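You operate a simulated robot arm through the tools that you are given. There is no shell and no other tool.

The job below is to be done with a simulated two-armed robot. You get a single attempt, and the scene is never put back.

Task
Pick up the white filter marked "fine" from the upper ledge under the filter box with one hand, pass it to the other hand and put it on the shelf under the long steel table.

It is judged by the outcome, as a careful person would: the job done as asked, and still so three seconds after it is handed in. It fails if anything else is knocked over, pushed out of place, dropped, spilled or broken.

Robot
Two 7-joint arms with two-finger parallel grippers on one trunk, on a base that moves. Base frame: it is fixed to the floor where the robot stands at the start and does not move with it; the origin is under the middle of the robot, x ahead of it, y to its left, z up. Units: mm, degrees, N and s.
The left shoulder is at the start at [106, 171, 1188], the right one opposite. With the tool pointing down near the work surface each hand reaches from about 360 to 900 mm from the robot's upright axis, wherever it stands, measured 20 degrees to its own side. Places, roughly: shelf under the long steel table [-1300, 2700, 300]. Payload 4.4 kg a hand.
Tool frame (each hand has its own): the origin (TCP) lies between the finger pads and is the grasp point; the fingertips stand 23 mm ahead of it; z points along the fingers, y is the line along which they close. The gripper opens to 94 mm. The fingers are 38 mm wide and 10 mm thick; the gripper's body (54 by 96 mm) begins 39 mm behind the TCP.
Orientation is that of the tool frame in the base frame, as [roll, pitch, yaw] about the fixed x, y, z axes, in that order (R = Rz(yaw) Ry(pitch) Rx(roll)). With the fingers straight down and closing along the base's y, the tool's x points along the base's -x, its y along +y and its z along -z.

Tools
- The arms move only by the tool arm_command. It takes "left_targets", "right_targets" or both (then of equal length, played together; a hand with none holds still); each is text: rows parted by semicolons, each of 7 numbers parted by spaces: the turn, a rotation vector about the tool's x, y, z in rad, then the shift along the tool's x, y, z in mm, then the closure, from 0 (fully open) to 1 (shut). In form: rx ry rz tx ty tz hand; .... A call has 1 to 20 rows; each row shifts and turns the commanded pose from where the row before left it, along the tool's axes as they then stand. Rows are played at 5 a second. More than 50 mm and 8.6 degrees between two rows, or a gripper value outside its range, and nothing of the call is played. Where a pose cannot be reached the arm comes as near as it can. A force on the tool above 40 N (or 10 N above the force at the start of the call, whichever is more), or a blocked arm, ends the call early, and 0.2 s more pass. Each finger travels about 72 mm/s and halts on what it meets, pressing with about 28 N; the grip force reading is that of the motor and also rises with nothing between the fingers. The clock runs only during rows and for 0.2 s after the last one: add rows that do not move to give the fingers time. It gives the time, the measured TCP pose, the force on the tool (base axes), the opening and the grip force at its end, in the units of the frame above (readings bear some noise), with the torque about the TCP (base axes, N m) and any sound that the robot's microphone picked up.
- Cameras (640 x 400 px; columns grow to the right, rows downward): "scene" is now at [224.7, -7.1, 1377.3]; the picture's right is [-0.16, -0.99, 0.00], its down [-0.16, 0.03, -0.99] and it looks along [0.97, -0.16, -0.16] (base axes); focal length 214 px, centre (320, 200). "left" rides on the left gripper at [87, -16, -74] in its tool frame; the picture's right is [0.18, 0.98, 0.00], its down [-0.58, 0.11, -0.81] and it looks along [-0.79, 0.15, 0.59] (tool axes); focal length 243 px, centre (320, 200). "right" rides on the right gripper at [86, 16, -75] in its tool frame; the picture's right is [-0.18, 0.98, 0.00], its down [-0.58, -0.11, -0.81] and it looks along [-0.79, -0.15, 0.59] (tool axes); focal length 243 px, centre (320, 200). There is no depth. A picture from a camera that has moved, and an enlarged one, comes with that camera's place and axes in the base frame and with its lens. The place of the scene camera against the robot may be out by one fixed shift of up to 18 mm in any direction.
- capture(camera): a new picture of that camera. No time passes.
- lift_body(by): moves the trunk up (or, below 0, down) by that many mm; the arms and the scene camera ride with it, the base frame stays. It gives what a move gives, with no picture.
- drive_base(legs): drives the robot by 1 to 6 legs, each [ahead, left, turn to the left] in mm, mm and degrees, along the robot's own axes; the way and the turn of a leg run together, so that a leg with both is an arc; at most 1500 mm and 180 degrees a leg. The arms and the cameras ride along, it lands a little off, and it stops where it bumps. It gives what a move gives.
- aim_head(pan, tilt): turns the head with the scene camera to pan (to the left, within 80 degrees either way) and tilt (down, from -29 to 69), counted from straight ahead of the robot (the tilt from the chest, where the trunk bows). It gives what a move gives.
- close_up(camera, box): a new picture of the part [left, top, right, bottom] of that camera's present view, enlarged. No time passes.
- finish_job(): hands the job in; it is judged then, once.

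Nothing tells you exact positions but the pictures and the camera data. Unless the task says otherwise, let go and move clear before handing in.

The tools are called as a command line: name --argument value ..., lists and objects as JSON in quotes. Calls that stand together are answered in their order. arm_command: Moves the arms, as the interface text tells. Its arguments: {"type":"object","properties":{"left_targets":{"type":"string"},"right_targets":{"type":"string"}},"required":[]} The other tools are called the same way: lift_body (by) moves the trunk up or down; drive_base (legs) drives the base; aim_head (pan, tilt) turns the head that bears the scene camera; capture (camera) takes a picture; close_up (camera, box) takes an enlarged picture of a part of a camera's view; finish_job () hands the job in.

At the start:

```text
time_s: 0.0
left_tool_pos: [522.0, 136.2, 1280.2]
left_ee_rot: [-180.0, 0.0, -179.9]
left_force: [-0.1, -0.1, 1.4]
left_ft_torque: [-0.01, -0.01, 0.0]
left_width: 94.3
left_finger_force: 0.2
right_tool_pos: [398.9, -228.7, 1378.1]
right_ee_rot: [180.0, 0.1, 180.0]
right_force: [-0.5, -0.6, -0.1]
right_ft_torque: [-0.03, -0.02, 0.04]
right_width: 94.0
right_finger_force: 0.1
trunk travel left (down, up): [-200.0, 188.0]
robot x, y, heading: [1.1, 1.2, 0.0]
head pan, tilt (commanded): [-9.4, 9.2]
```

scene: 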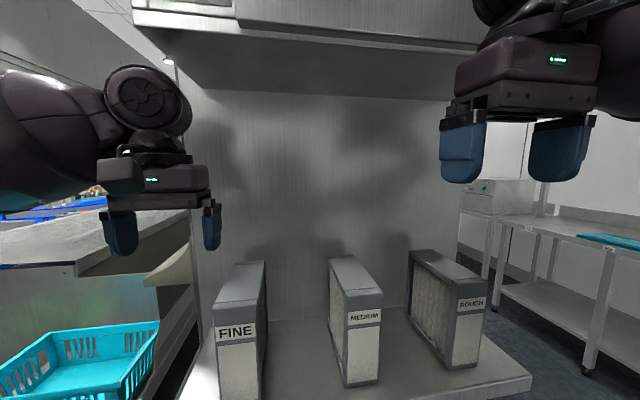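
right: 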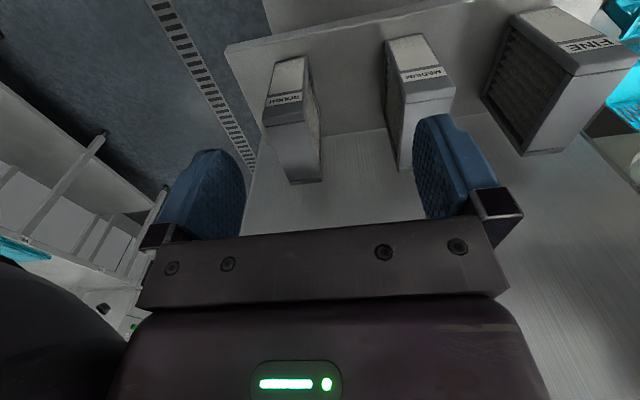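
left: 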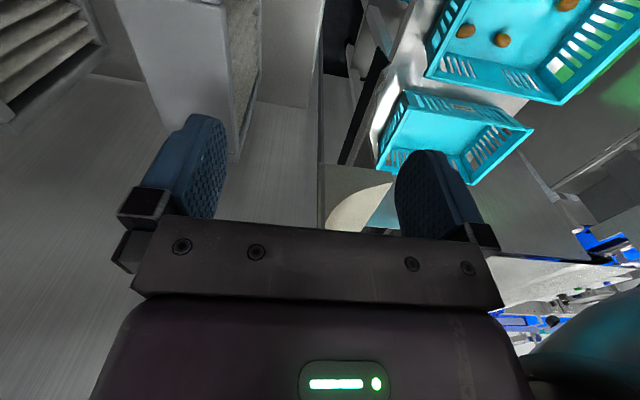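

I see three filters (FINE, MEDIUM, ROUGH) standing on a ledge ahead of the robot, with FINE at left front. I'll look more closely and around before moving.

close_up --camera "scene" --box '[180, 220, 500, 400]'

aim_head --pan 0 --tilt 40

capture --camera "scene"

```text
2.00 times, centred on (340, 310) of scene
camera zoom: at [224.7, -7.1, 1377.3], right [-0.16, -0.99, 0.0], down [-0.16, 0.03, -0.99], along [0.97, -0.16, -0.16], focal length 429 px, centre (280, -20)
```

zoom: 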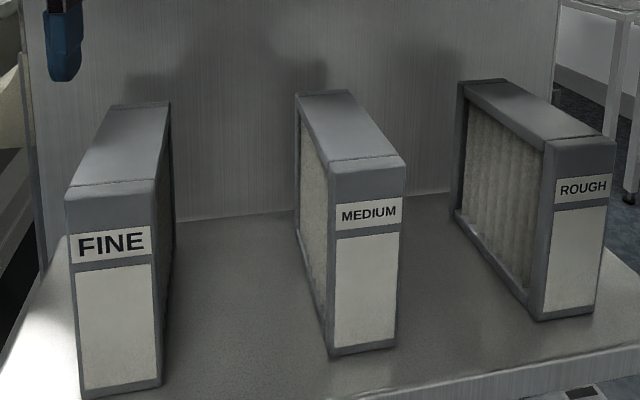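

```text
time_s: 1.0
left_tool_pos: [521.7, 137.5, 1282.0]
left_ee_rot: [180.0, 0.0, -179.9]
left_force: [-0.4, -0.3, -0.8]
left_ft_torque: [0.01, 0.0, -0.02]
left_width: 93.9
left_finger_force: 0.1
right_tool_pos: [399.6, -227.8, 1377.6]
right_ee_rot: [-180.0, 0.0, -180.0]
right_force: [0.6, -0.6, 0.5]
right_ft_torque: [-0.03, -0.03, -0.01]
right_width: 93.8
right_finger_force: 0.1
trunk travel left (down, up): [-200.0, 188.0]
robot x, y, heading: [1.0, -1.5, -0.1]
head pan, tilt (commanded): [0.0, 40.0]
```

```text
taken
camera scene: at [218.1, 8.0, 1328.4], right [0.0, -1.0, 0.0], down [-0.64, 0.0, -0.77], along [0.77, 0.0, -0.64], focal length 214 px, centre (320, 200)
```

scene: 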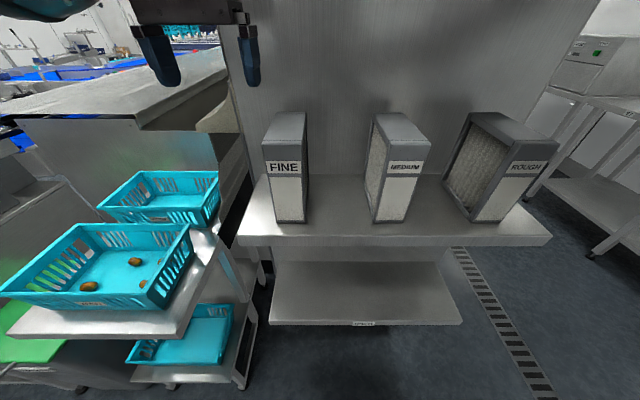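

The ledge is an upper shelf with three filters and a lower ledge beneath. I'll zoom in for measurements and look around for the long steel table.

close_up --camera "scene" --box '[230, 90, 390, 250]'

close_up --camera "scene" --box '[360, 90, 560, 250]'

close_up --camera "scene" --box '[220, 200, 560, 400]'

```text
2.50 times, centred on (310, 170) of scene
camera zoom: at [218.1, 8.0, 1328.4], right [0.0, -1.0, 0.0], down [-0.64, 0.0, -0.77], along [0.77, 0.0, -0.64], focal length 536 px, centre (345, 275)
```

zoom: 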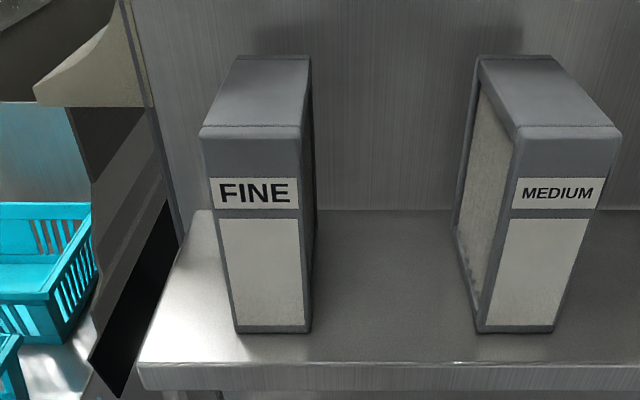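

```text
2.50 times, centred on (460, 170) of scene
camera zoom: at [218.1, 8.0, 1328.4], right [0.0, -1.0, 0.0], down [-0.64, 0.0, -0.77], along [0.77, 0.0, -0.64], focal length 536 px, centre (-30, 275)
```

zoom: 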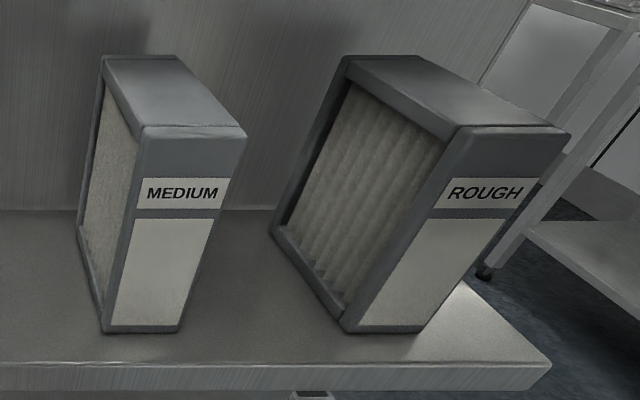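

```text
1.88 times, centred on (390, 300) of scene
camera zoom: at [218.1, 8.0, 1328.4], right [0.0, -1.0, 0.0], down [-0.64, 0.0, -0.77], along [0.77, 0.0, -0.64], focal length 404 px, centre (188, 12)
```

zoom: 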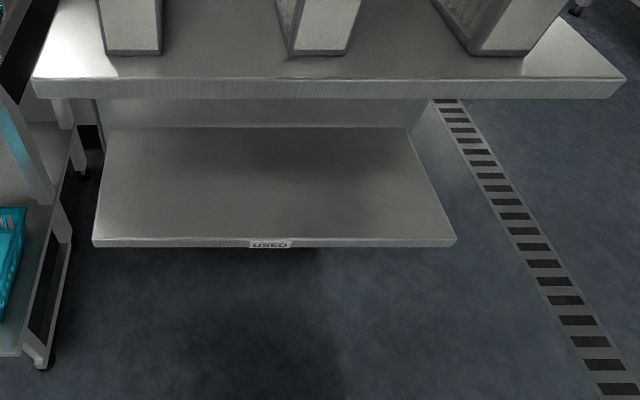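

FINE appears to be at roughly x 460–575, y 30–80, z 1080–1215. I'll refine with the wrist cameras, whose placement is more reliable.

close_up --camera "right" --box '[360, 0, 640, 175]'

close_up --camera "left" --box '[0, 0, 320, 200]'

```text
2.29 times, centred on (500, 88) of right
camera zoom: at [310.7, -212.2, 1452.5], right [0.18, 0.98, 0.0], down [0.58, -0.11, 0.81], along [0.79, -0.15, -0.59], focal length 555 px, centre (-91, 457)
```

zoom: 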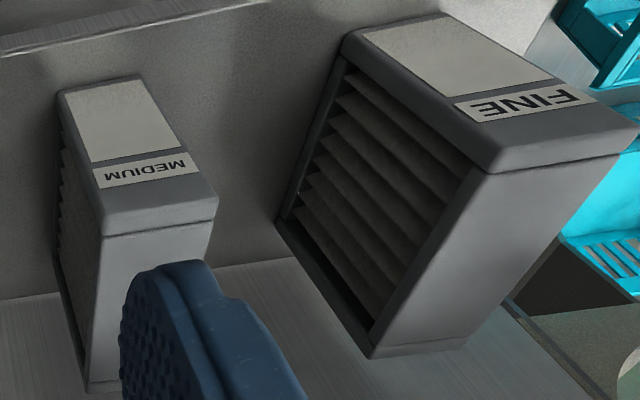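

```text
2.00 times, centred on (160, 100) of left
camera zoom: at [436.5, 120.3, 1355.5], right [-0.19, 0.98, 0.0], down [0.58, 0.11, 0.81], along [0.79, 0.15, -0.59], focal length 485 px, centre (640, 400)
```

zoom: 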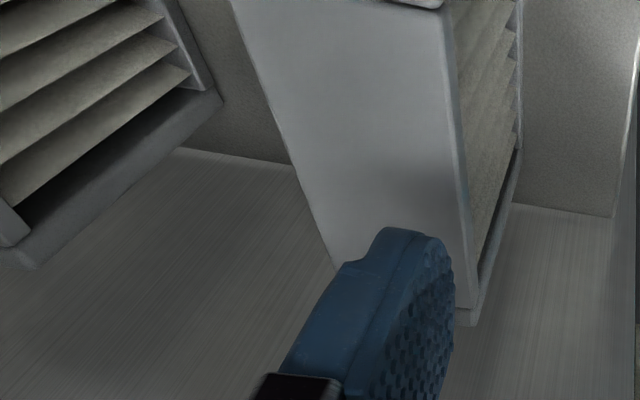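

FINE measures about x 475–597, y 22–76 and z 1051–1200, so it is roughly 54 mm thick. That fits a top grasp closing along y, so I'll move the left hand above it and check.

arm_command --left_targets "0 0 0 -5 -22 0 0; 0 0 0 -6 -22 0 0; 0 0 0 -6 -22 0 0; 0 0 0 -6 -22 0 0; 0 0 0 0 0 0 0; 0 0 0 0 0 0 0"

capture --camera "left"

capture --camera "scene"

capture --camera "right"

```text
time_s: 2.4
left_tool_pos: [544.0, 48.5, 1280.6]
left_ee_rot: [179.9, 0.0, -179.8]
left_force: [0.4, -0.8, 0.3]
left_ft_torque: [-0.04, 0.01, 0.0]
left_width: 94.2
left_finger_force: 0.1
right_tool_pos: [398.6, -228.9, 1376.8]
right_ee_rot: [180.0, 0.1, -180.0]
right_force: [0.7, -0.7, -0.2]
right_ft_torque: [-0.01, 0.01, -0.01]
right_width: 94.0
right_finger_force: 0.1
trunk travel left (down, up): [-200.0, 188.0]
robot x, y, heading: [0.6, -2.8, -0.1]
head pan, tilt (commanded): [0.0, 40.0]
```

```text
taken
camera left: at [458.3, 31.9, 1356.6], right [-0.19, 0.98, 0.0], down [0.58, 0.11, 0.81], along [0.79, 0.15, -0.59], focal length 243 px, centre (320, 200)
```

left: 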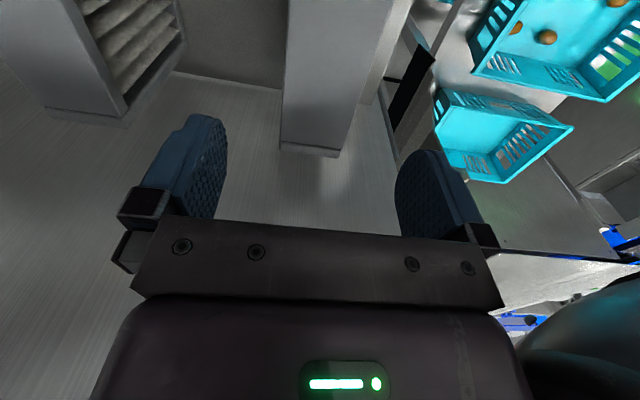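

```text
taken
camera scene: at [218.2, 7.6, 1328.3], right [0.0, -1.0, 0.0], down [-0.64, 0.0, -0.77], along [0.77, 0.0, -0.64], focal length 214 px, centre (320, 200)
```

scene: 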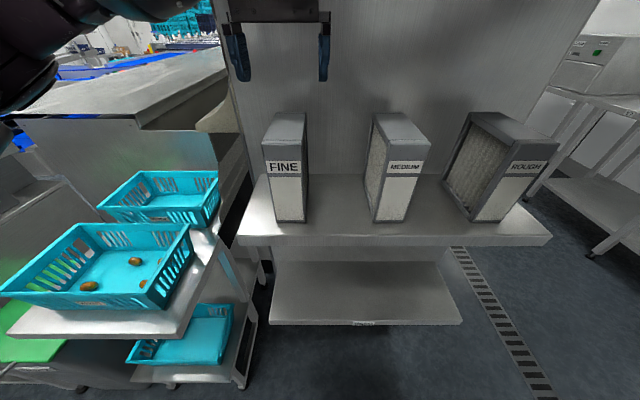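

```text
taken
camera right: at [310.8, -212.5, 1452.4], right [0.18, 0.98, 0.0], down [0.58, -0.11, 0.81], along [0.79, -0.15, -0.59], focal length 243 px, centre (320, 200)
```

right: 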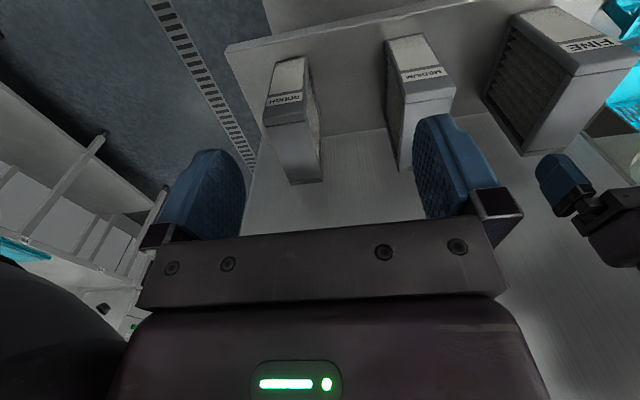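

The left gripper is centred over FINE: measured y is about 25–75, the back is at x 597 and the top is at z 1199. Next I'll descend to grasp about 25 mm below the top.

arm_command --left_targets "0 0 0 0 1 20 0; 0 0 0 0 0 20 0; 0 0 0 0 0 20 0; 0 0 0 0 0 20 0; 0 0 0 0 0 15 0; 0 0 0 0 0 10 0; 0 0 0 0 0 0 0"

capture --camera "left"

capture --camera "scene"

close_up --camera "right" --box '[400, 0, 640, 250]'

```text
time_s: 4.0
left_tool_pos: [544.4, 51.3, 1176.3]
left_ee_rot: [180.0, 0.0, -180.0]
left_force: [-0.7, 0.1, 0.5]
left_ft_torque: [-0.01, 0.01, 0.02]
left_width: 93.8
left_finger_force: 0.1
right_tool_pos: [398.0, -227.9, 1378.2]
right_ee_rot: [179.9, 0.0, -179.9]
right_force: [0.1, -0.8, -0.8]
right_ft_torque: [0.01, 0.0, 0.03]
right_width: 94.0
right_finger_force: 0.0
trunk travel left (down, up): [-200.0, 188.0]
robot x, y, heading: [-1.2, -2.4, 0.1]
head pan, tilt (commanded): [0.0, 40.0]
```

```text
taken
camera left: at [459.0, 34.0, 1250.5], right [-0.19, 0.98, 0.0], down [0.58, 0.11, 0.81], along [0.79, 0.15, -0.59], focal length 243 px, centre (320, 200)
```

left: 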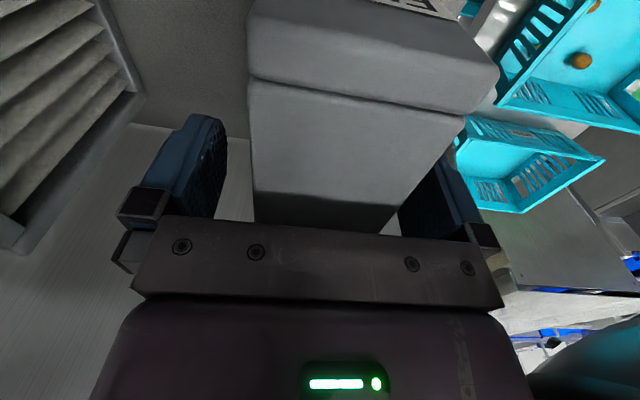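

```text
taken
camera scene: at [217.9, 8.0, 1328.4], right [0.0, -1.0, 0.0], down [-0.64, 0.0, -0.77], along [0.77, 0.0, -0.64], focal length 214 px, centre (320, 200)
```

scene: 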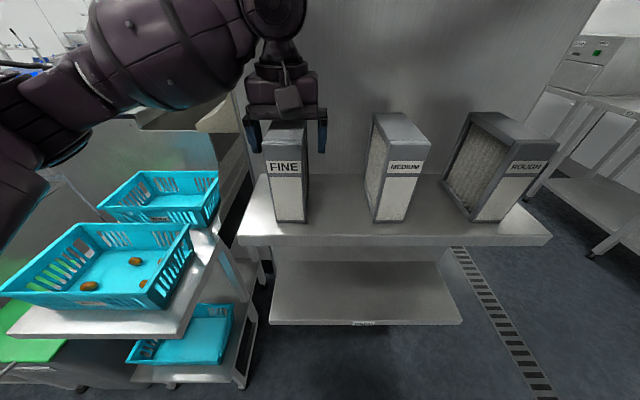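

```text
1.60 times, centred on (520, 125) of right
camera zoom: at [310.5, -212.2, 1452.6], right [0.18, 0.98, 0.0], down [0.58, -0.11, 0.81], along [0.79, -0.15, -0.59], focal length 388 px, centre (0, 320)
```

zoom: 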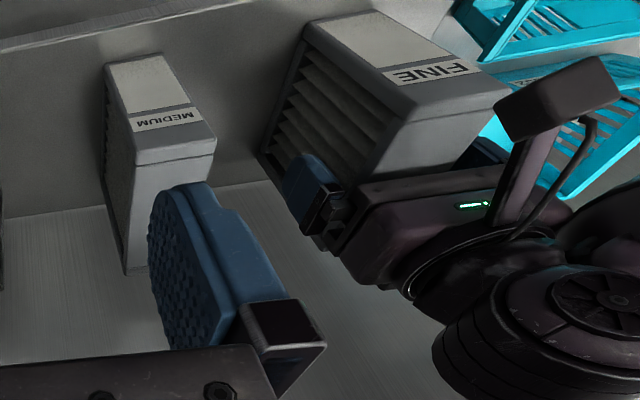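

The fingers straddle FINE evenly, and I notice a camera post on the hands to keep in mind later. Now I'll close the left gripper.

arm_command --left_targets "0 0 0 0 0 0 0.2; 0 0 0 0 0 0 0.35; 0 0 0 0 0 0 0.6; 0 0 0 0 0 0 1; 0 0 0 0 0 0 1; 0 0 0 0 0 0 1"

capture --camera "left"

close_up --camera "right" --box '[400, 0, 640, 250]'

```text
time_s: 5.4
left_tool_pos: [544.9, 51.1, 1176.2]
left_ee_rot: [-179.9, 0.0, -179.8]
left_force: [0.0, -0.1, -0.4]
left_ft_torque: [0.0, 0.05, -0.02]
left_width: 53.7
left_finger_force: 27.6
right_tool_pos: [399.3, -229.1, 1378.5]
right_ee_rot: [-179.9, 0.0, 179.9]
right_force: [-0.6, -1.2, 0.0]
right_ft_torque: [0.04, 0.0, -0.02]
right_width: 94.1
right_finger_force: 0.1
trunk travel left (down, up): [-200.0, 188.0]
robot x, y, heading: [0.0, -5.0, 0.3]
head pan, tilt (commanded): [0.0, 40.0]
```

```text
taken
camera left: at [459.1, 34.0, 1250.6], right [-0.19, 0.98, 0.0], down [0.58, 0.11, 0.81], along [0.79, 0.15, -0.59], focal length 243 px, centre (320, 200)
```

left: 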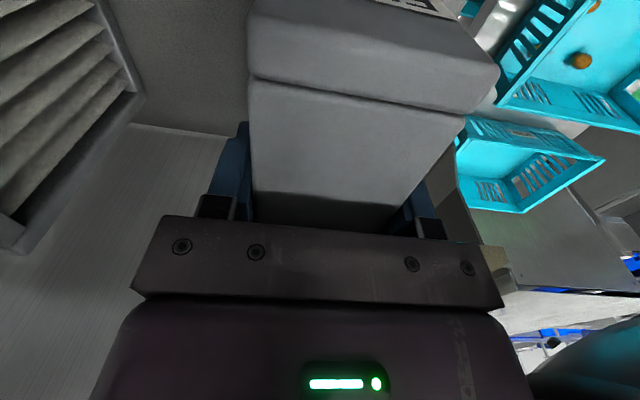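

```text
1.60 times, centred on (520, 125) of right
camera zoom: at [310.7, -212.2, 1452.5], right [0.18, 0.98, 0.0], down [0.58, -0.11, 0.81], along [0.79, -0.15, -0.59], focal length 388 px, centre (0, 320)
```

zoom: 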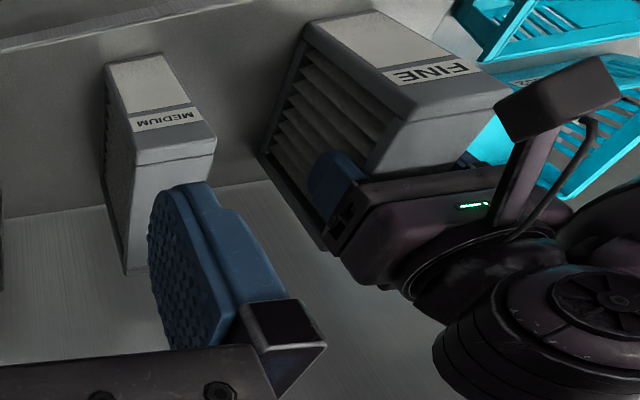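

The grip is on with a width of 53.7 mm. I'll lift straight up slowly and check the weight and that nothing slips.

arm_command --left_targets "0 0 0 0 0 -5 1; 0 0 0 0 0 -8 1; 0 0 0 0 0 -10 1; 0 0 0 0 0 -10 1; 0 0 0 0 0 -10 1; 0 0 0 0 0 -7 1; 0 0 0 0 0 0 1; 0 0 0 0 0 0 1"

capture --camera "left"

capture --camera "scene"

capture --camera "right"

```text
time_s: 7.2
left_tool_pos: [546.0, 51.9, 1227.0]
left_ee_rot: [-180.0, 0.0, -179.9]
left_force: [0.1, -1.0, -1.8]
left_ft_torque: [-0.02, -0.03, -0.01]
left_width: 53.8
left_finger_force: 28.2
right_tool_pos: [398.5, -228.4, 1377.4]
right_ee_rot: [-180.0, 0.0, -180.0]
right_force: [0.3, -0.2, -0.8]
right_ft_torque: [-0.06, -0.03, -0.01]
right_width: 94.1
right_finger_force: 0.1
trunk travel left (down, up): [-200.0, 188.0]
robot x, y, heading: [2.5, -0.2, -0.1]
head pan, tilt (commanded): [0.0, 40.0]
```

```text
taken
camera left: at [460.4, 34.0, 1301.7], right [-0.19, 0.98, 0.0], down [0.58, 0.11, 0.81], along [0.79, 0.15, -0.59], focal length 243 px, centre (320, 200)
```

left: 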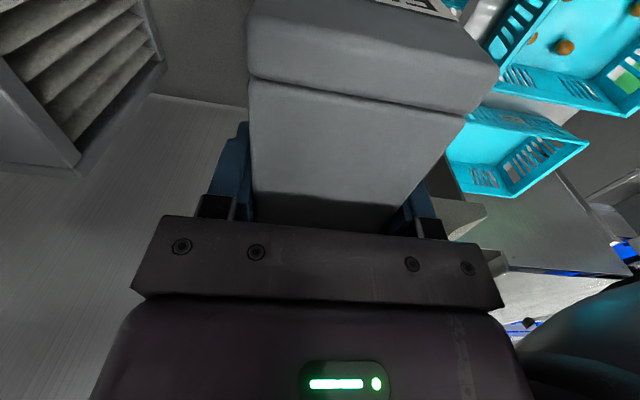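

```text
taken
camera scene: at [218.2, 8.0, 1328.3], right [0.0, -1.0, 0.0], down [-0.64, 0.0, -0.77], along [0.77, 0.0, -0.64], focal length 214 px, centre (320, 200)
```

scene: 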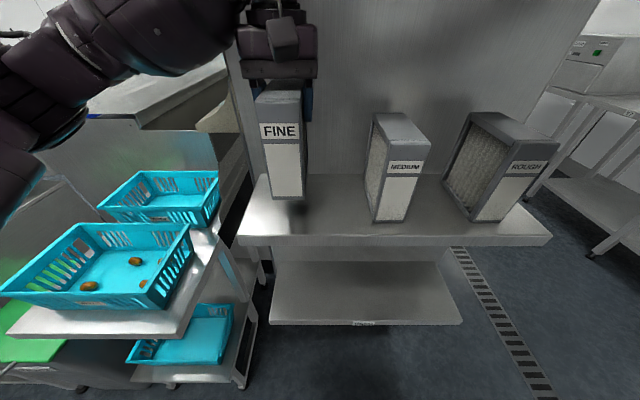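

```text
taken
camera right: at [310.8, -212.1, 1452.4], right [0.18, 0.98, 0.0], down [0.58, -0.11, 0.81], along [0.79, -0.15, -0.59], focal length 243 px, centre (320, 200)
```

right: 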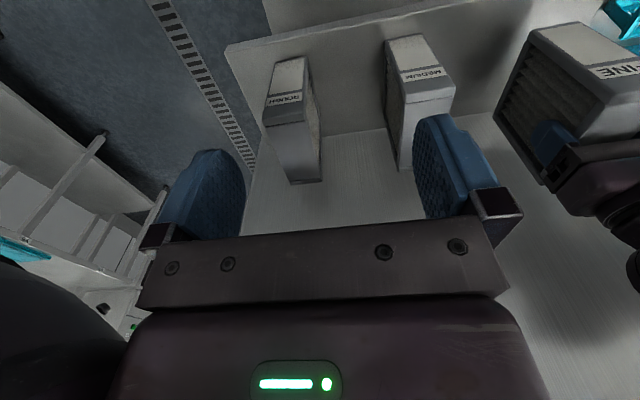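

FINE is lifted clear of the ledge and held firmly; it is very light. Before backing away I'll look to both sides.

aim_head --pan 80 --tilt 25

capture --camera "scene"

aim_head --pan -80 --tilt 25

capture --camera "scene"

```text
time_s: 8.7
left_tool_pos: [546.5, 50.2, 1225.8]
left_ee_rot: [-179.9, 0.0, -179.9]
left_force: [-0.7, 0.9, -1.5]
left_ft_torque: [0.0, 0.0, 0.0]
left_width: 53.5
left_finger_force: 28.2
right_tool_pos: [398.3, -227.8, 1378.1]
right_ee_rot: [-179.9, 0.0, -179.9]
right_force: [-0.8, -0.1, 0.1]
right_ft_torque: [0.03, 0.01, 0.01]
right_width: 94.1
right_finger_force: 0.2
trunk travel left (down, up): [-200.0, 188.0]
robot x, y, heading: [1.2, -0.2, 0.0]
head pan, tilt (commanded): [80.0, 25.0]
```

```text
taken
camera scene: at [149.3, 98.7, 1351.6], right [0.98, -0.17, 0.0], down [-0.07, -0.42, -0.91], along [0.16, 0.89, -0.42], focal length 214 px, centre (320, 200)
```

scene: 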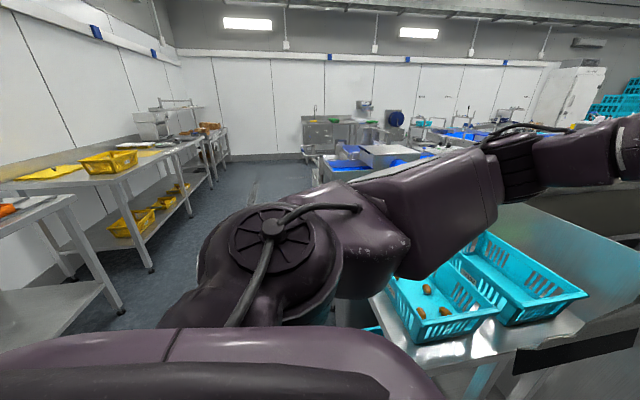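

```text
time_s: 11.2
left_tool_pos: [545.8, 50.4, 1226.1]
left_ee_rot: [-180.0, 0.0, -180.0]
left_force: [1.4, -0.8, -1.5]
left_ft_torque: [0.01, 0.0, 0.0]
left_width: 53.7
left_finger_force: 27.7
right_tool_pos: [399.7, -228.0, 1378.4]
right_ee_rot: [180.0, 0.1, 180.0]
right_force: [0.0, -0.2, -0.3]
right_ft_torque: [0.0, -0.01, -0.05]
right_width: 93.6
right_finger_force: 0.1
trunk travel left (down, up): [-200.0, 188.0]
robot x, y, heading: [4.5, 3.0, 0.3]
head pan, tilt (commanded): [-80.0, 25.0]
```

```text
taken
camera scene: at [149.3, -82.7, 1351.6], right [-0.98, -0.17, 0.0], down [-0.07, 0.42, -0.91], along [0.16, -0.89, -0.42], focal length 214 px, centre (320, 200)
```

scene: 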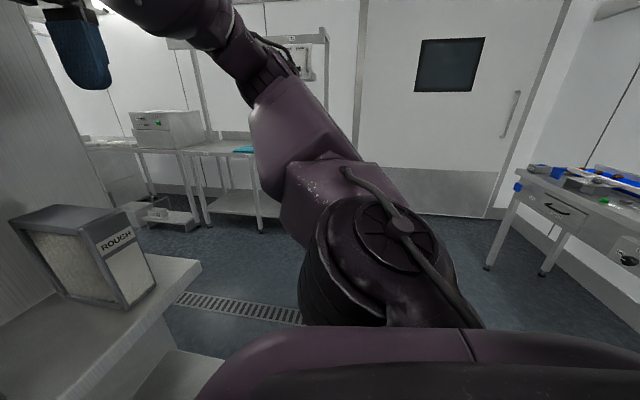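

The long steel table with yellow trays is to the rear left, with its front edge near x ≈ -1050. I'll back straight away from the ledge and then look around.

drive_base --legs '[[-450, 0, 0]]'

aim_head --pan 0 --tilt 30

capture --camera "scene"

aim_head --pan 80 --tilt 25

capture --camera "scene"

```text
time_s: 13.8
left_tool_pos: [100.0, 49.5, 1227.5]
left_ee_rot: [180.0, 0.0, 179.8]
left_force: [-0.7, 0.2, -2.6]
left_ft_torque: [-0.02, -0.02, 0.0]
left_width: 53.4
left_finger_force: 28.2
right_tool_pos: [-49.4, -228.3, 1377.7]
right_ee_rot: [-180.0, 0.1, 179.8]
right_force: [-0.1, 0.3, -0.3]
right_ft_torque: [-0.01, 0.0, 0.02]
right_width: 94.0
right_finger_force: 0.1
trunk travel left (down, up): [-200.0, 188.0]
robot x, y, heading: [-447.3, 2.5, -0.1]
head pan, tilt (commanded): [-80.0, 25.0]
```

```text
time_s: 15.4
left_tool_pos: [101.3, 48.5, 1227.1]
left_ee_rot: [180.0, 0.1, 179.9]
left_force: [0.6, 0.6, -2.5]
left_ft_torque: [0.0, 0.0, 0.0]
left_width: 53.8
left_finger_force: 27.7
right_tool_pos: [-49.3, -230.0, 1378.9]
right_ee_rot: [-179.9, 0.1, 179.7]
right_force: [0.5, -0.1, 0.0]
right_ft_torque: [0.01, -0.03, 0.03]
right_width: 94.0
right_finger_force: 0.1
trunk travel left (down, up): [-200.0, 188.0]
robot x, y, heading: [-447.8, 4.2, -0.5]
head pan, tilt (commanded): [0.0, 30.0]
```

```text
taken
camera scene: at [-222.4, 8.0, 1343.6], right [-0.01, -1.0, 0.0], down [-0.5, 0.0, -0.87], along [0.87, -0.01, -0.5], focal length 214 px, centre (320, 200)
```

scene: 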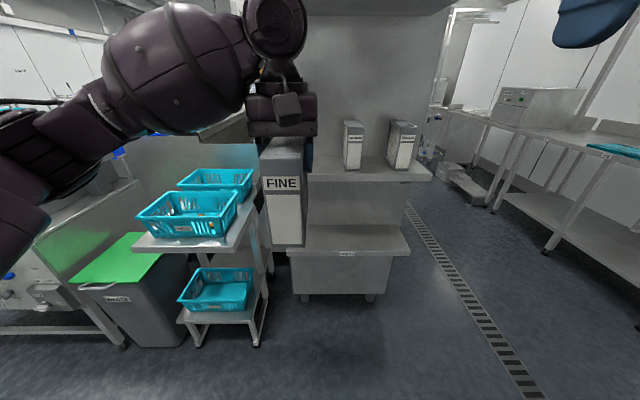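

```text
time_s: 16.9
left_tool_pos: [99.6, 47.7, 1227.1]
left_ee_rot: [180.0, 0.1, 179.8]
left_force: [-1.0, -0.3, -2.1]
left_ft_torque: [-0.04, -0.02, -0.01]
left_width: 53.6
left_finger_force: 28.5
right_tool_pos: [-47.9, -229.7, 1378.4]
right_ee_rot: [-180.0, 0.0, 179.8]
right_force: [0.5, -0.5, 0.0]
right_ft_torque: [0.02, -0.01, 0.0]
right_width: 94.3
right_finger_force: 0.2
trunk travel left (down, up): [-200.0, 188.0]
robot x, y, heading: [-444.5, -0.5, -0.1]
head pan, tilt (commanded): [80.0, 25.0]
```

```text
taken
camera scene: at [-296.2, 99.1, 1351.6], right [0.98, -0.18, 0.0], down [-0.08, -0.42, -0.91], along [0.16, 0.89, -0.42], focal length 214 px, centre (320, 200)
```

scene: 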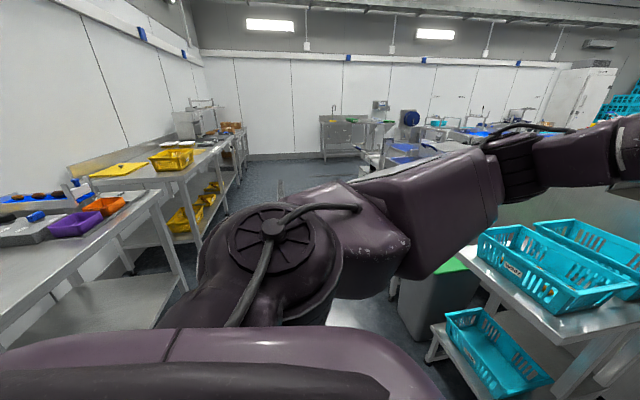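

Space is clear here for the handover. I'll extend the left hand with the filter forward and bring the right hand forward, pitched so it points ahead and 30° down.

arm_command --left_targets "0 0 0 -20 -7 6 1; 0 0 0 -20 -7 6 1; 0 0 0 -20 -7 6 1; 0 0 0 -20 -7 6 1; 0 0 0 -20 -7 6 1; 0 0 0 -20 -7 6 1; 0 0 0 -20 -8 6 1; 0 0 0 -15 -8 5 1; 0 0 0 0 0 0 1; 0 0 0 0 0 0 1; 0 0 0 0 0 0 1; 0 0 0 0 0 0 1; 0 0 0 0 0 0 1; 0 0 0 0 0 0 1; 0 0 0 0 0 0 1; 0 0 0 0 0 0 1" --right_targets "0 0 0 -29 0 18 0; 0 0 0 -29 0 18 0; 0 0 0 -29 0 18 0; 0 0 0 -29 0 18 0; 0 0 0 -29 0 18 0; 0 0 0 -29 0 18 0; 0 0 0 -29 0 18 0; 0 -0.1309 0 0 0 0 0; 0 -0.1309 0 0 0 0 0; 0 -0.1309 0 0 0 0 0; 0 -0.1309 0 0 0 0 0; 0 -0.1309 0 0 0 0 0; 0 -0.1309 0 0 0 0 0; 0 -0.1309 0 0 0 0 0; 0 -0.1309 0 0 0 0 0; 0 0 0 0 0 0 0"

aim_head --pan -5 --tilt 15

capture --camera "scene"

capture --camera "right"

capture --camera "left"

```text
time_s: 20.3
left_tool_pos: [254.8, -9.1, 1181.8]
left_ee_rot: [179.9, 0.0, 179.8]
left_force: [0.0, -0.7, -2.2]
left_ft_torque: [-0.01, -0.02, 0.02]
left_width: 53.8
left_finger_force: 28.5
right_tool_pos: [155.0, -230.9, 1252.2]
right_ee_rot: [-180.0, 60.0, 179.6]
right_force: [0.9, -0.2, -0.2]
right_ft_torque: [0.03, 0.02, 0.04]
right_width: 94.1
right_finger_force: 0.0
trunk travel left (down, up): [-200.0, 188.0]
robot x, y, heading: [-448.1, 2.1, 0.0]
head pan, tilt (commanded): [80.0, 25.0]
```

```text
time_s: 21.9
left_tool_pos: [253.6, -10.1, 1181.1]
left_ee_rot: [180.0, 0.0, 179.8]
left_force: [-0.4, 0.9, -1.9]
left_ft_torque: [-0.01, -0.03, 0.0]
left_width: 53.8
left_finger_force: 28.0
right_tool_pos: [154.9, -230.9, 1252.9]
right_ee_rot: [180.0, 60.0, 179.5]
right_force: [0.4, -0.1, 0.8]
right_ft_torque: [0.01, 0.01, -0.02]
right_width: 94.0
right_finger_force: 0.1
trunk travel left (down, up): [-200.0, 188.0]
robot x, y, heading: [-446.6, 0.1, -0.3]
head pan, tilt (commanded): [-5.0, 15.0]
```

```text
taken
camera scene: at [-219.7, -0.1, 1367.8], right [-0.09, -1.0, 0.0], down [-0.26, 0.02, -0.97], along [0.96, -0.09, -0.26], focal length 214 px, centre (320, 200)
```

scene: 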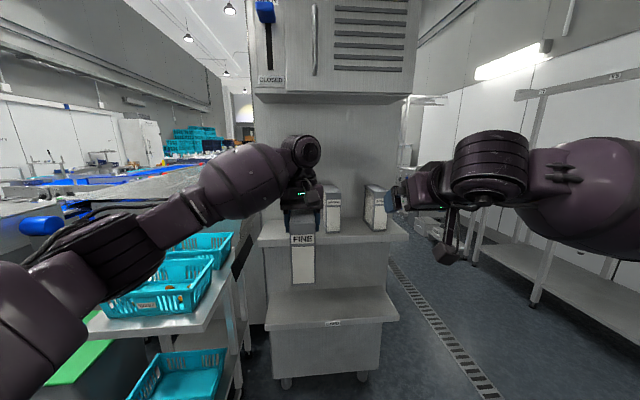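

```text
taken
camera right: at [45.4, -213.9, 1214.7], right [0.1, 0.98, 0.16], down [-0.41, -0.11, 0.91], along [0.91, -0.15, 0.39], focal length 243 px, centre (320, 200)
```

right: 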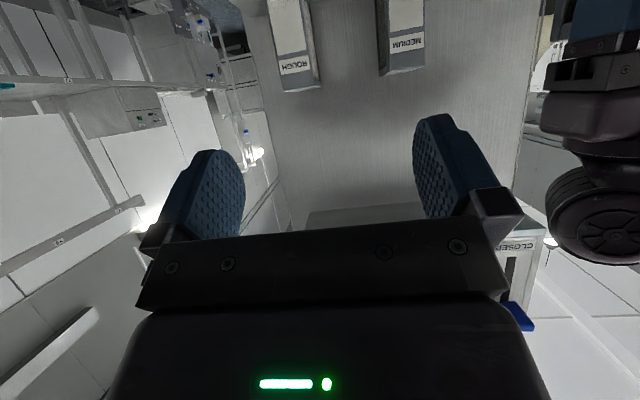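

```text
taken
camera left: at [167.9, -26.4, 1256.0], right [-0.18, 0.98, 0.0], down [0.58, 0.11, 0.81], along [0.79, 0.14, -0.59], focal length 243 px, centre (320, 200)
```

left: 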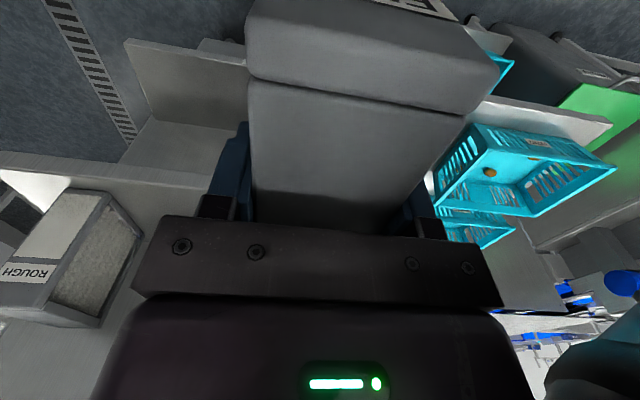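

The left hand holds FINE in open space and the right hand is pitched. I'll move the right hand to a pre-grasp point in front of the filter's label face.

arm_command --right_targets "0 0 0 29 0 -10 0; 0 0 0 29 0 -10 0; 0 0 0 29 0 -9 0; 0 0 0 0 27 0 0; 0 0 0 0 28 0 0; 0 0 0 0 28 0 0; 0 0 0 0 28 0 0; 0 0 0 0 28 0 0; 0 0 0 0 28 0 0; 0 0 0 0 28 0 0; 0 0 0 0 26 0 0; 0 0 0 0 0 0 0"

capture --camera "scene"

capture --camera "right"

capture --camera "left"

```text
time_s: 24.5
left_tool_pos: [253.0, -10.9, 1180.8]
left_ee_rot: [-180.0, 0.0, 179.8]
left_force: [0.0, -0.5, -1.4]
left_ft_torque: [0.02, -0.04, -0.01]
left_width: 53.7
left_finger_force: 28.2
right_tool_pos: [96.4, -10.2, 1199.1]
right_ee_rot: [179.9, 60.0, 179.7]
right_force: [0.5, -0.1, 0.0]
right_ft_torque: [0.0, -0.02, -0.03]
right_width: 93.8
right_finger_force: 0.1
right hand out of reach, approached as far as the arm can: row 3
trunk travel left (down, up): [-200.0, 188.0]
robot x, y, heading: [-446.7, 4.8, -0.4]
head pan, tilt (commanded): [-5.0, 15.0]
```

```text
taken
camera scene: at [-219.7, -0.7, 1367.8], right [-0.09, -1.0, 0.0], down [-0.26, 0.02, -0.97], along [0.96, -0.09, -0.26], focal length 214 px, centre (320, 200)
```

scene: 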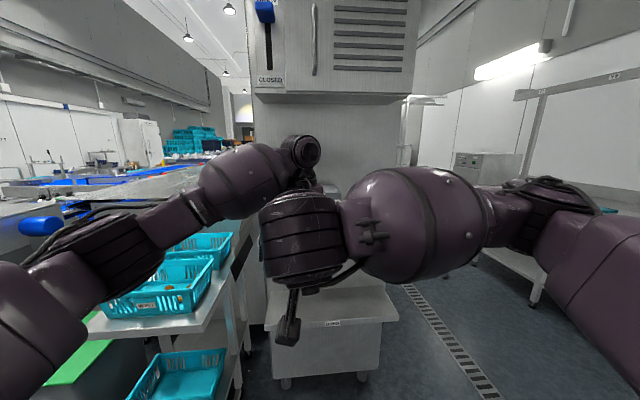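

```text
taken
camera right: at [-13.7, 7.0, 1161.1], right [0.1, 0.98, 0.16], down [-0.41, -0.11, 0.91], along [0.91, -0.15, 0.39], focal length 243 px, centre (320, 200)
```

right: 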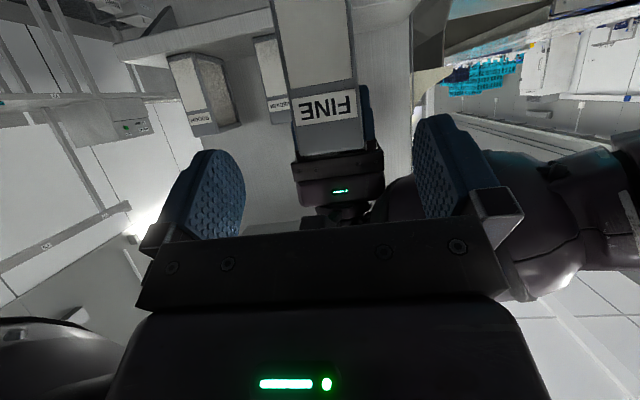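

```text
taken
camera left: at [168.0, -27.1, 1255.9], right [-0.18, 0.98, 0.0], down [0.58, 0.11, 0.81], along [0.79, 0.14, -0.59], focal length 243 px, centre (320, 200)
```

left: 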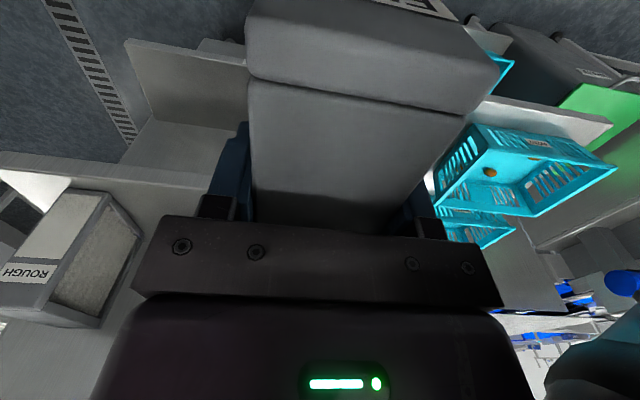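

The right hand is lined up in front of the label face and centred in y. I'll advance along the tool axis most of the way and check clearances.

arm_command --right_targets "0 0 0 7 -0.5 0 0; 0 0 0 6.5 -0.5 10 0; 0 0 0 0 0 20 0; 0 0 0 0 0 20 0; 0 0 0 0 0 20 0; 0 0 0 0 0 0 0"

capture --camera "right"

capture --camera "left"

close_up --camera "scene" --box '[200, 120, 440, 360]'

```text
time_s: 25.9
left_tool_pos: [253.1, -9.3, 1181.8]
left_ee_rot: [179.9, 0.1, 179.9]
left_force: [-0.1, -0.5, -1.8]
left_ft_torque: [0.01, 0.01, 0.03]
left_width: 54.0
left_finger_force: 28.3
right_tool_pos: [148.1, -11.5, 1150.6]
right_ee_rot: [180.0, 60.0, 179.7]
right_force: [0.5, -0.4, 0.3]
right_ft_torque: [-0.02, 0.04, 0.0]
right_width: 94.2
right_finger_force: 0.1
trunk travel left (down, up): [-200.0, 188.0]
robot x, y, heading: [-445.6, 3.9, -0.3]
head pan, tilt (commanded): [-5.0, 15.0]
```

```text
taken
camera right: at [39.8, 5.5, 1113.2], right [0.1, 0.98, 0.16], down [-0.41, -0.11, 0.91], along [0.91, -0.15, 0.39], focal length 243 px, centre (320, 200)
```

right: 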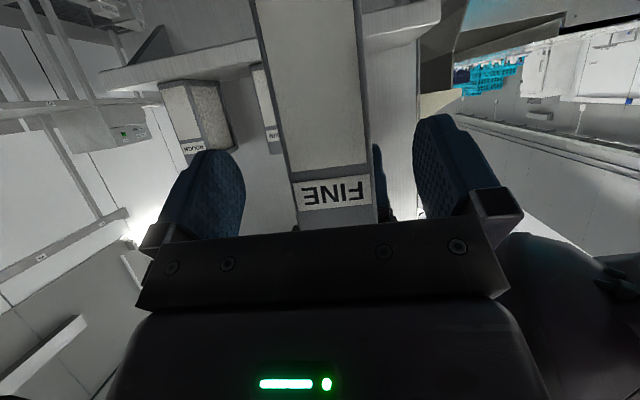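

```text
taken
camera left: at [167.6, -26.4, 1256.3], right [-0.18, 0.98, 0.0], down [0.58, 0.11, 0.81], along [0.79, 0.14, -0.59], focal length 243 px, centre (320, 200)
```

left: 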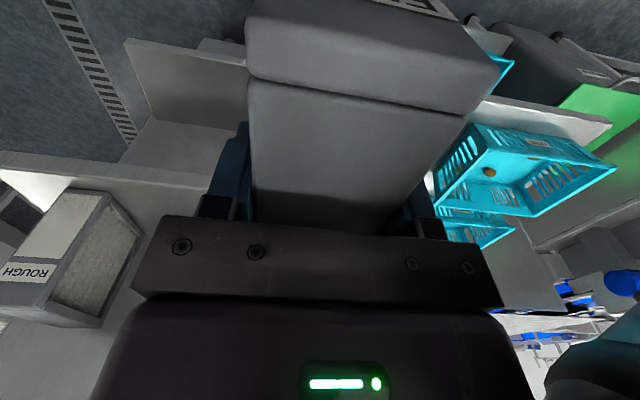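

```text
1.67 times, centred on (320, 240) of scene
camera zoom: at [-220.1, -0.1, 1368.0], right [-0.09, -1.0, 0.0], down [-0.26, 0.02, -0.97], along [0.96, -0.09, -0.26], focal length 358 px, centre (320, 133)
```

zoom: 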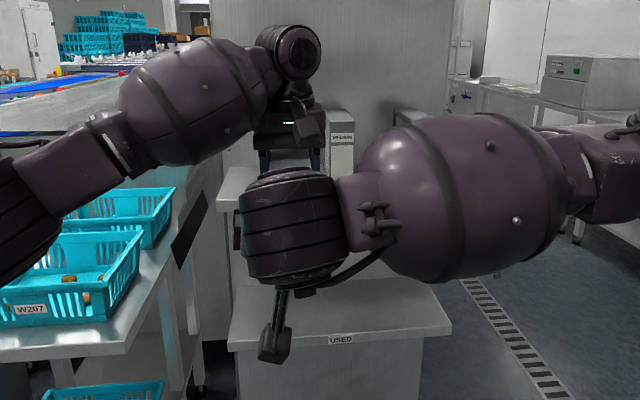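

Clearances look fine and the filter is centred between the right fingers. I'll advance the remaining ~51 mm.

arm_command --right_targets "0 0 0 -1.5 0.5 14 0; 0 0 0 -1.5 0.5 14 0; 0 0 0 0 0 13 0; 0 0 0 0 0 10 0; 0 0 0 0 0 0 0"

capture --camera "right"

capture --camera "left"

close_up --camera "scene" --box '[200, 120, 440, 360]'

```text
time_s: 27.1
left_tool_pos: [253.2, -9.7, 1181.5]
left_ee_rot: [180.0, 0.0, 179.9]
left_force: [0.3, 0.4, -2.3]
left_ft_torque: [0.0, 0.02, 0.03]
left_width: 53.5
left_finger_force: 28.3
right_tool_pos: [193.8, -10.0, 1127.1]
right_ee_rot: [180.0, 60.0, 179.6]
right_force: [-0.1, -0.1, -0.5]
right_ft_torque: [0.01, 0.0, -0.01]
right_width: 93.7
right_finger_force: 0.1
trunk travel left (down, up): [-200.0, 188.0]
robot x, y, heading: [-448.2, 2.9, -0.4]
head pan, tilt (commanded): [-5.0, 15.0]
```

```text
taken
camera right: at [84.9, 6.4, 1089.3], right [0.1, 0.98, 0.16], down [-0.41, -0.11, 0.91], along [0.91, -0.15, 0.39], focal length 243 px, centre (320, 200)
```

right: 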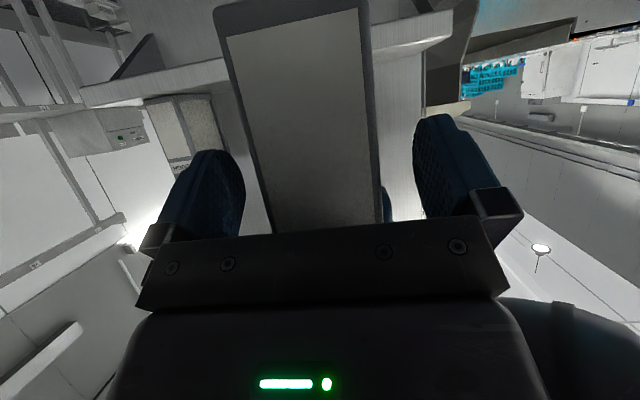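

```text
taken
camera left: at [167.8, -26.3, 1256.2], right [-0.18, 0.98, 0.0], down [0.58, 0.11, 0.81], along [0.79, 0.14, -0.59], focal length 243 px, centre (320, 200)
```

left: 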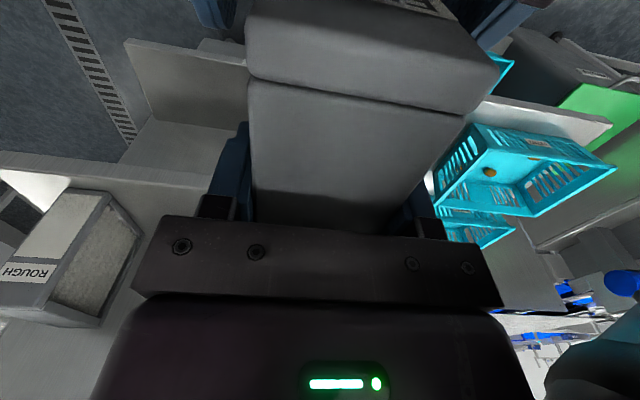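

```text
1.67 times, centred on (320, 240) of scene
camera zoom: at [-219.9, -0.1, 1367.9], right [-0.09, -1.0, 0.0], down [-0.26, 0.02, -0.97], along [0.96, -0.09, -0.26], focal length 358 px, centre (320, 133)
```

zoom: 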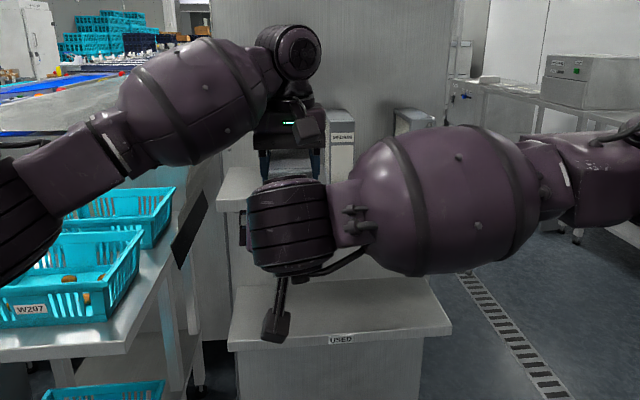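

The right hand is in place with the filter between its fingers and its TCP about 70 mm above the filter's bottom. I'll close the right gripper while the left keeps its hold.

arm_command --right_targets "0 0 0 0 0 0 0.2; 0 0 0 0 0 0 0.35; 0 0 0 0 0 0 0.5; 0 0 0 0 0 0 1; 0 0 0 0 0 0 1; 0 0 0 0 0 0 1; 0 0 0 0 0 0 1"

capture --camera "right"

capture --camera "left"

```text
time_s: 28.7
left_tool_pos: [253.5, -10.7, 1181.1]
left_ee_rot: [-179.9, -0.1, 179.7]
left_force: [-0.4, -4.1, -1.6]
left_ft_torque: [-0.09, 0.12, 0.23]
left_width: 53.8
left_finger_force: 27.8
right_tool_pos: [193.5, -10.8, 1126.7]
right_ee_rot: [-180.0, 60.0, 179.7]
right_force: [0.5, 5.1, -0.7]
right_ft_torque: [-0.21, -0.07, 0.05]
right_width: 54.0
right_finger_force: 27.8
trunk travel left (down, up): [-200.0, 188.0]
robot x, y, heading: [-447.3, -2.8, -0.0]
head pan, tilt (commanded): [-5.0, 15.0]
```

```text
taken
camera right: at [84.8, 6.5, 1089.3], right [0.1, 0.98, 0.16], down [-0.41, -0.11, 0.91], along [0.91, -0.15, 0.39], focal length 243 px, centre (320, 200)
```

right: 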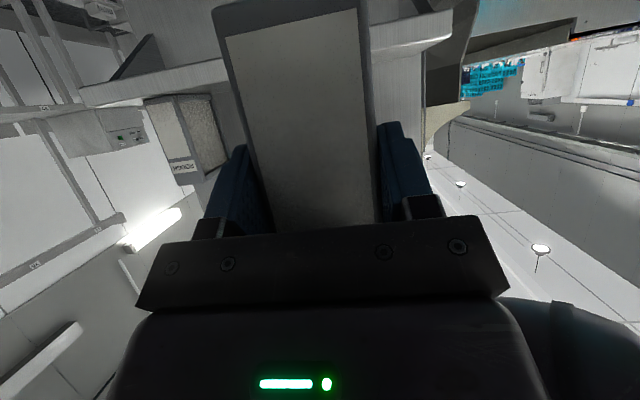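

```text
taken
camera left: at [167.8, -26.5, 1256.1], right [-0.18, 0.98, 0.0], down [0.58, 0.11, 0.81], along [0.79, 0.14, -0.59], focal length 243 px, centre (320, 200)
```

left: 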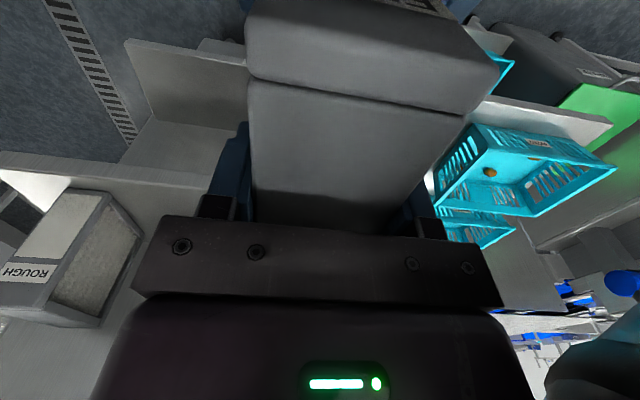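

Both hands now grip the filter at 54 mm. I'll open the left gripper, hold still, then raise the left hand off the top.

arm_command --left_targets "0 0 0 0 0 0 0.4; 0 0 0 0 0 0 0.2; 0 0 0 0 0 0 0; 0 0 0 0 0 0 0; 0 0 0 0 0 0 0"

capture --camera "right"

capture --camera "left"

```text
time_s: 29.9
left_tool_pos: [253.2, -9.9, 1180.2]
left_ee_rot: [179.9, 0.0, 179.8]
left_force: [0.0, -0.3, -0.3]
left_ft_torque: [0.02, -0.02, 0.03]
left_width: 94.2
left_finger_force: 0.2
right_tool_pos: [193.3, -10.9, 1127.0]
right_ee_rot: [180.0, 60.0, 179.6]
right_force: [-0.2, 0.5, -0.2]
right_ft_torque: [0.01, 0.13, -0.01]
right_width: 53.7
right_finger_force: 28.2
trunk travel left (down, up): [-200.0, 188.0]
robot x, y, heading: [-443.0, -1.6, -0.3]
head pan, tilt (commanded): [-5.0, 15.0]
```

```text
taken
camera right: at [84.9, 6.4, 1089.3], right [0.1, 0.98, 0.16], down [-0.41, -0.11, 0.91], along [0.91, -0.15, 0.39], focal length 243 px, centre (320, 200)
```

right: 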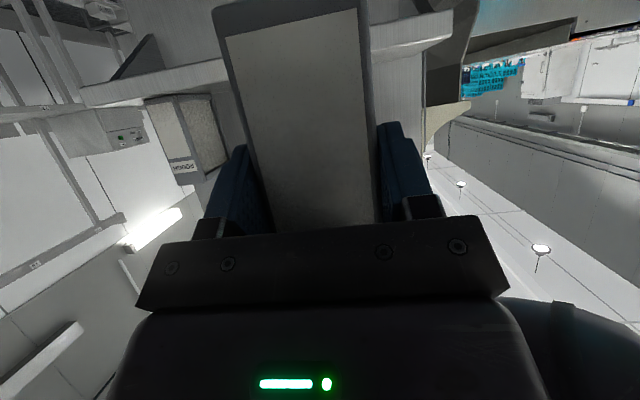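

```text
taken
camera left: at [167.9, -26.4, 1256.0], right [-0.18, 0.98, 0.0], down [0.58, 0.11, 0.81], along [0.79, 0.14, -0.59], focal length 243 px, centre (320, 200)
```

left: 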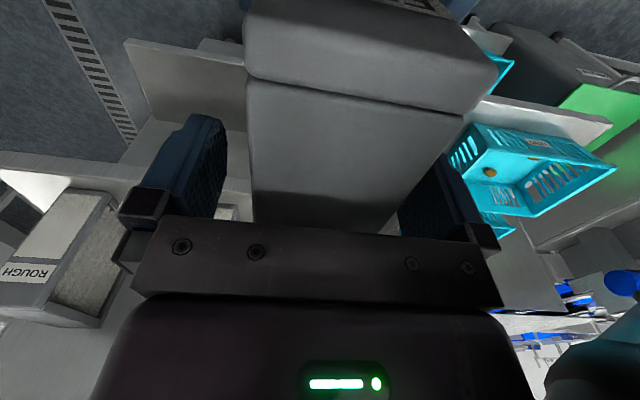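

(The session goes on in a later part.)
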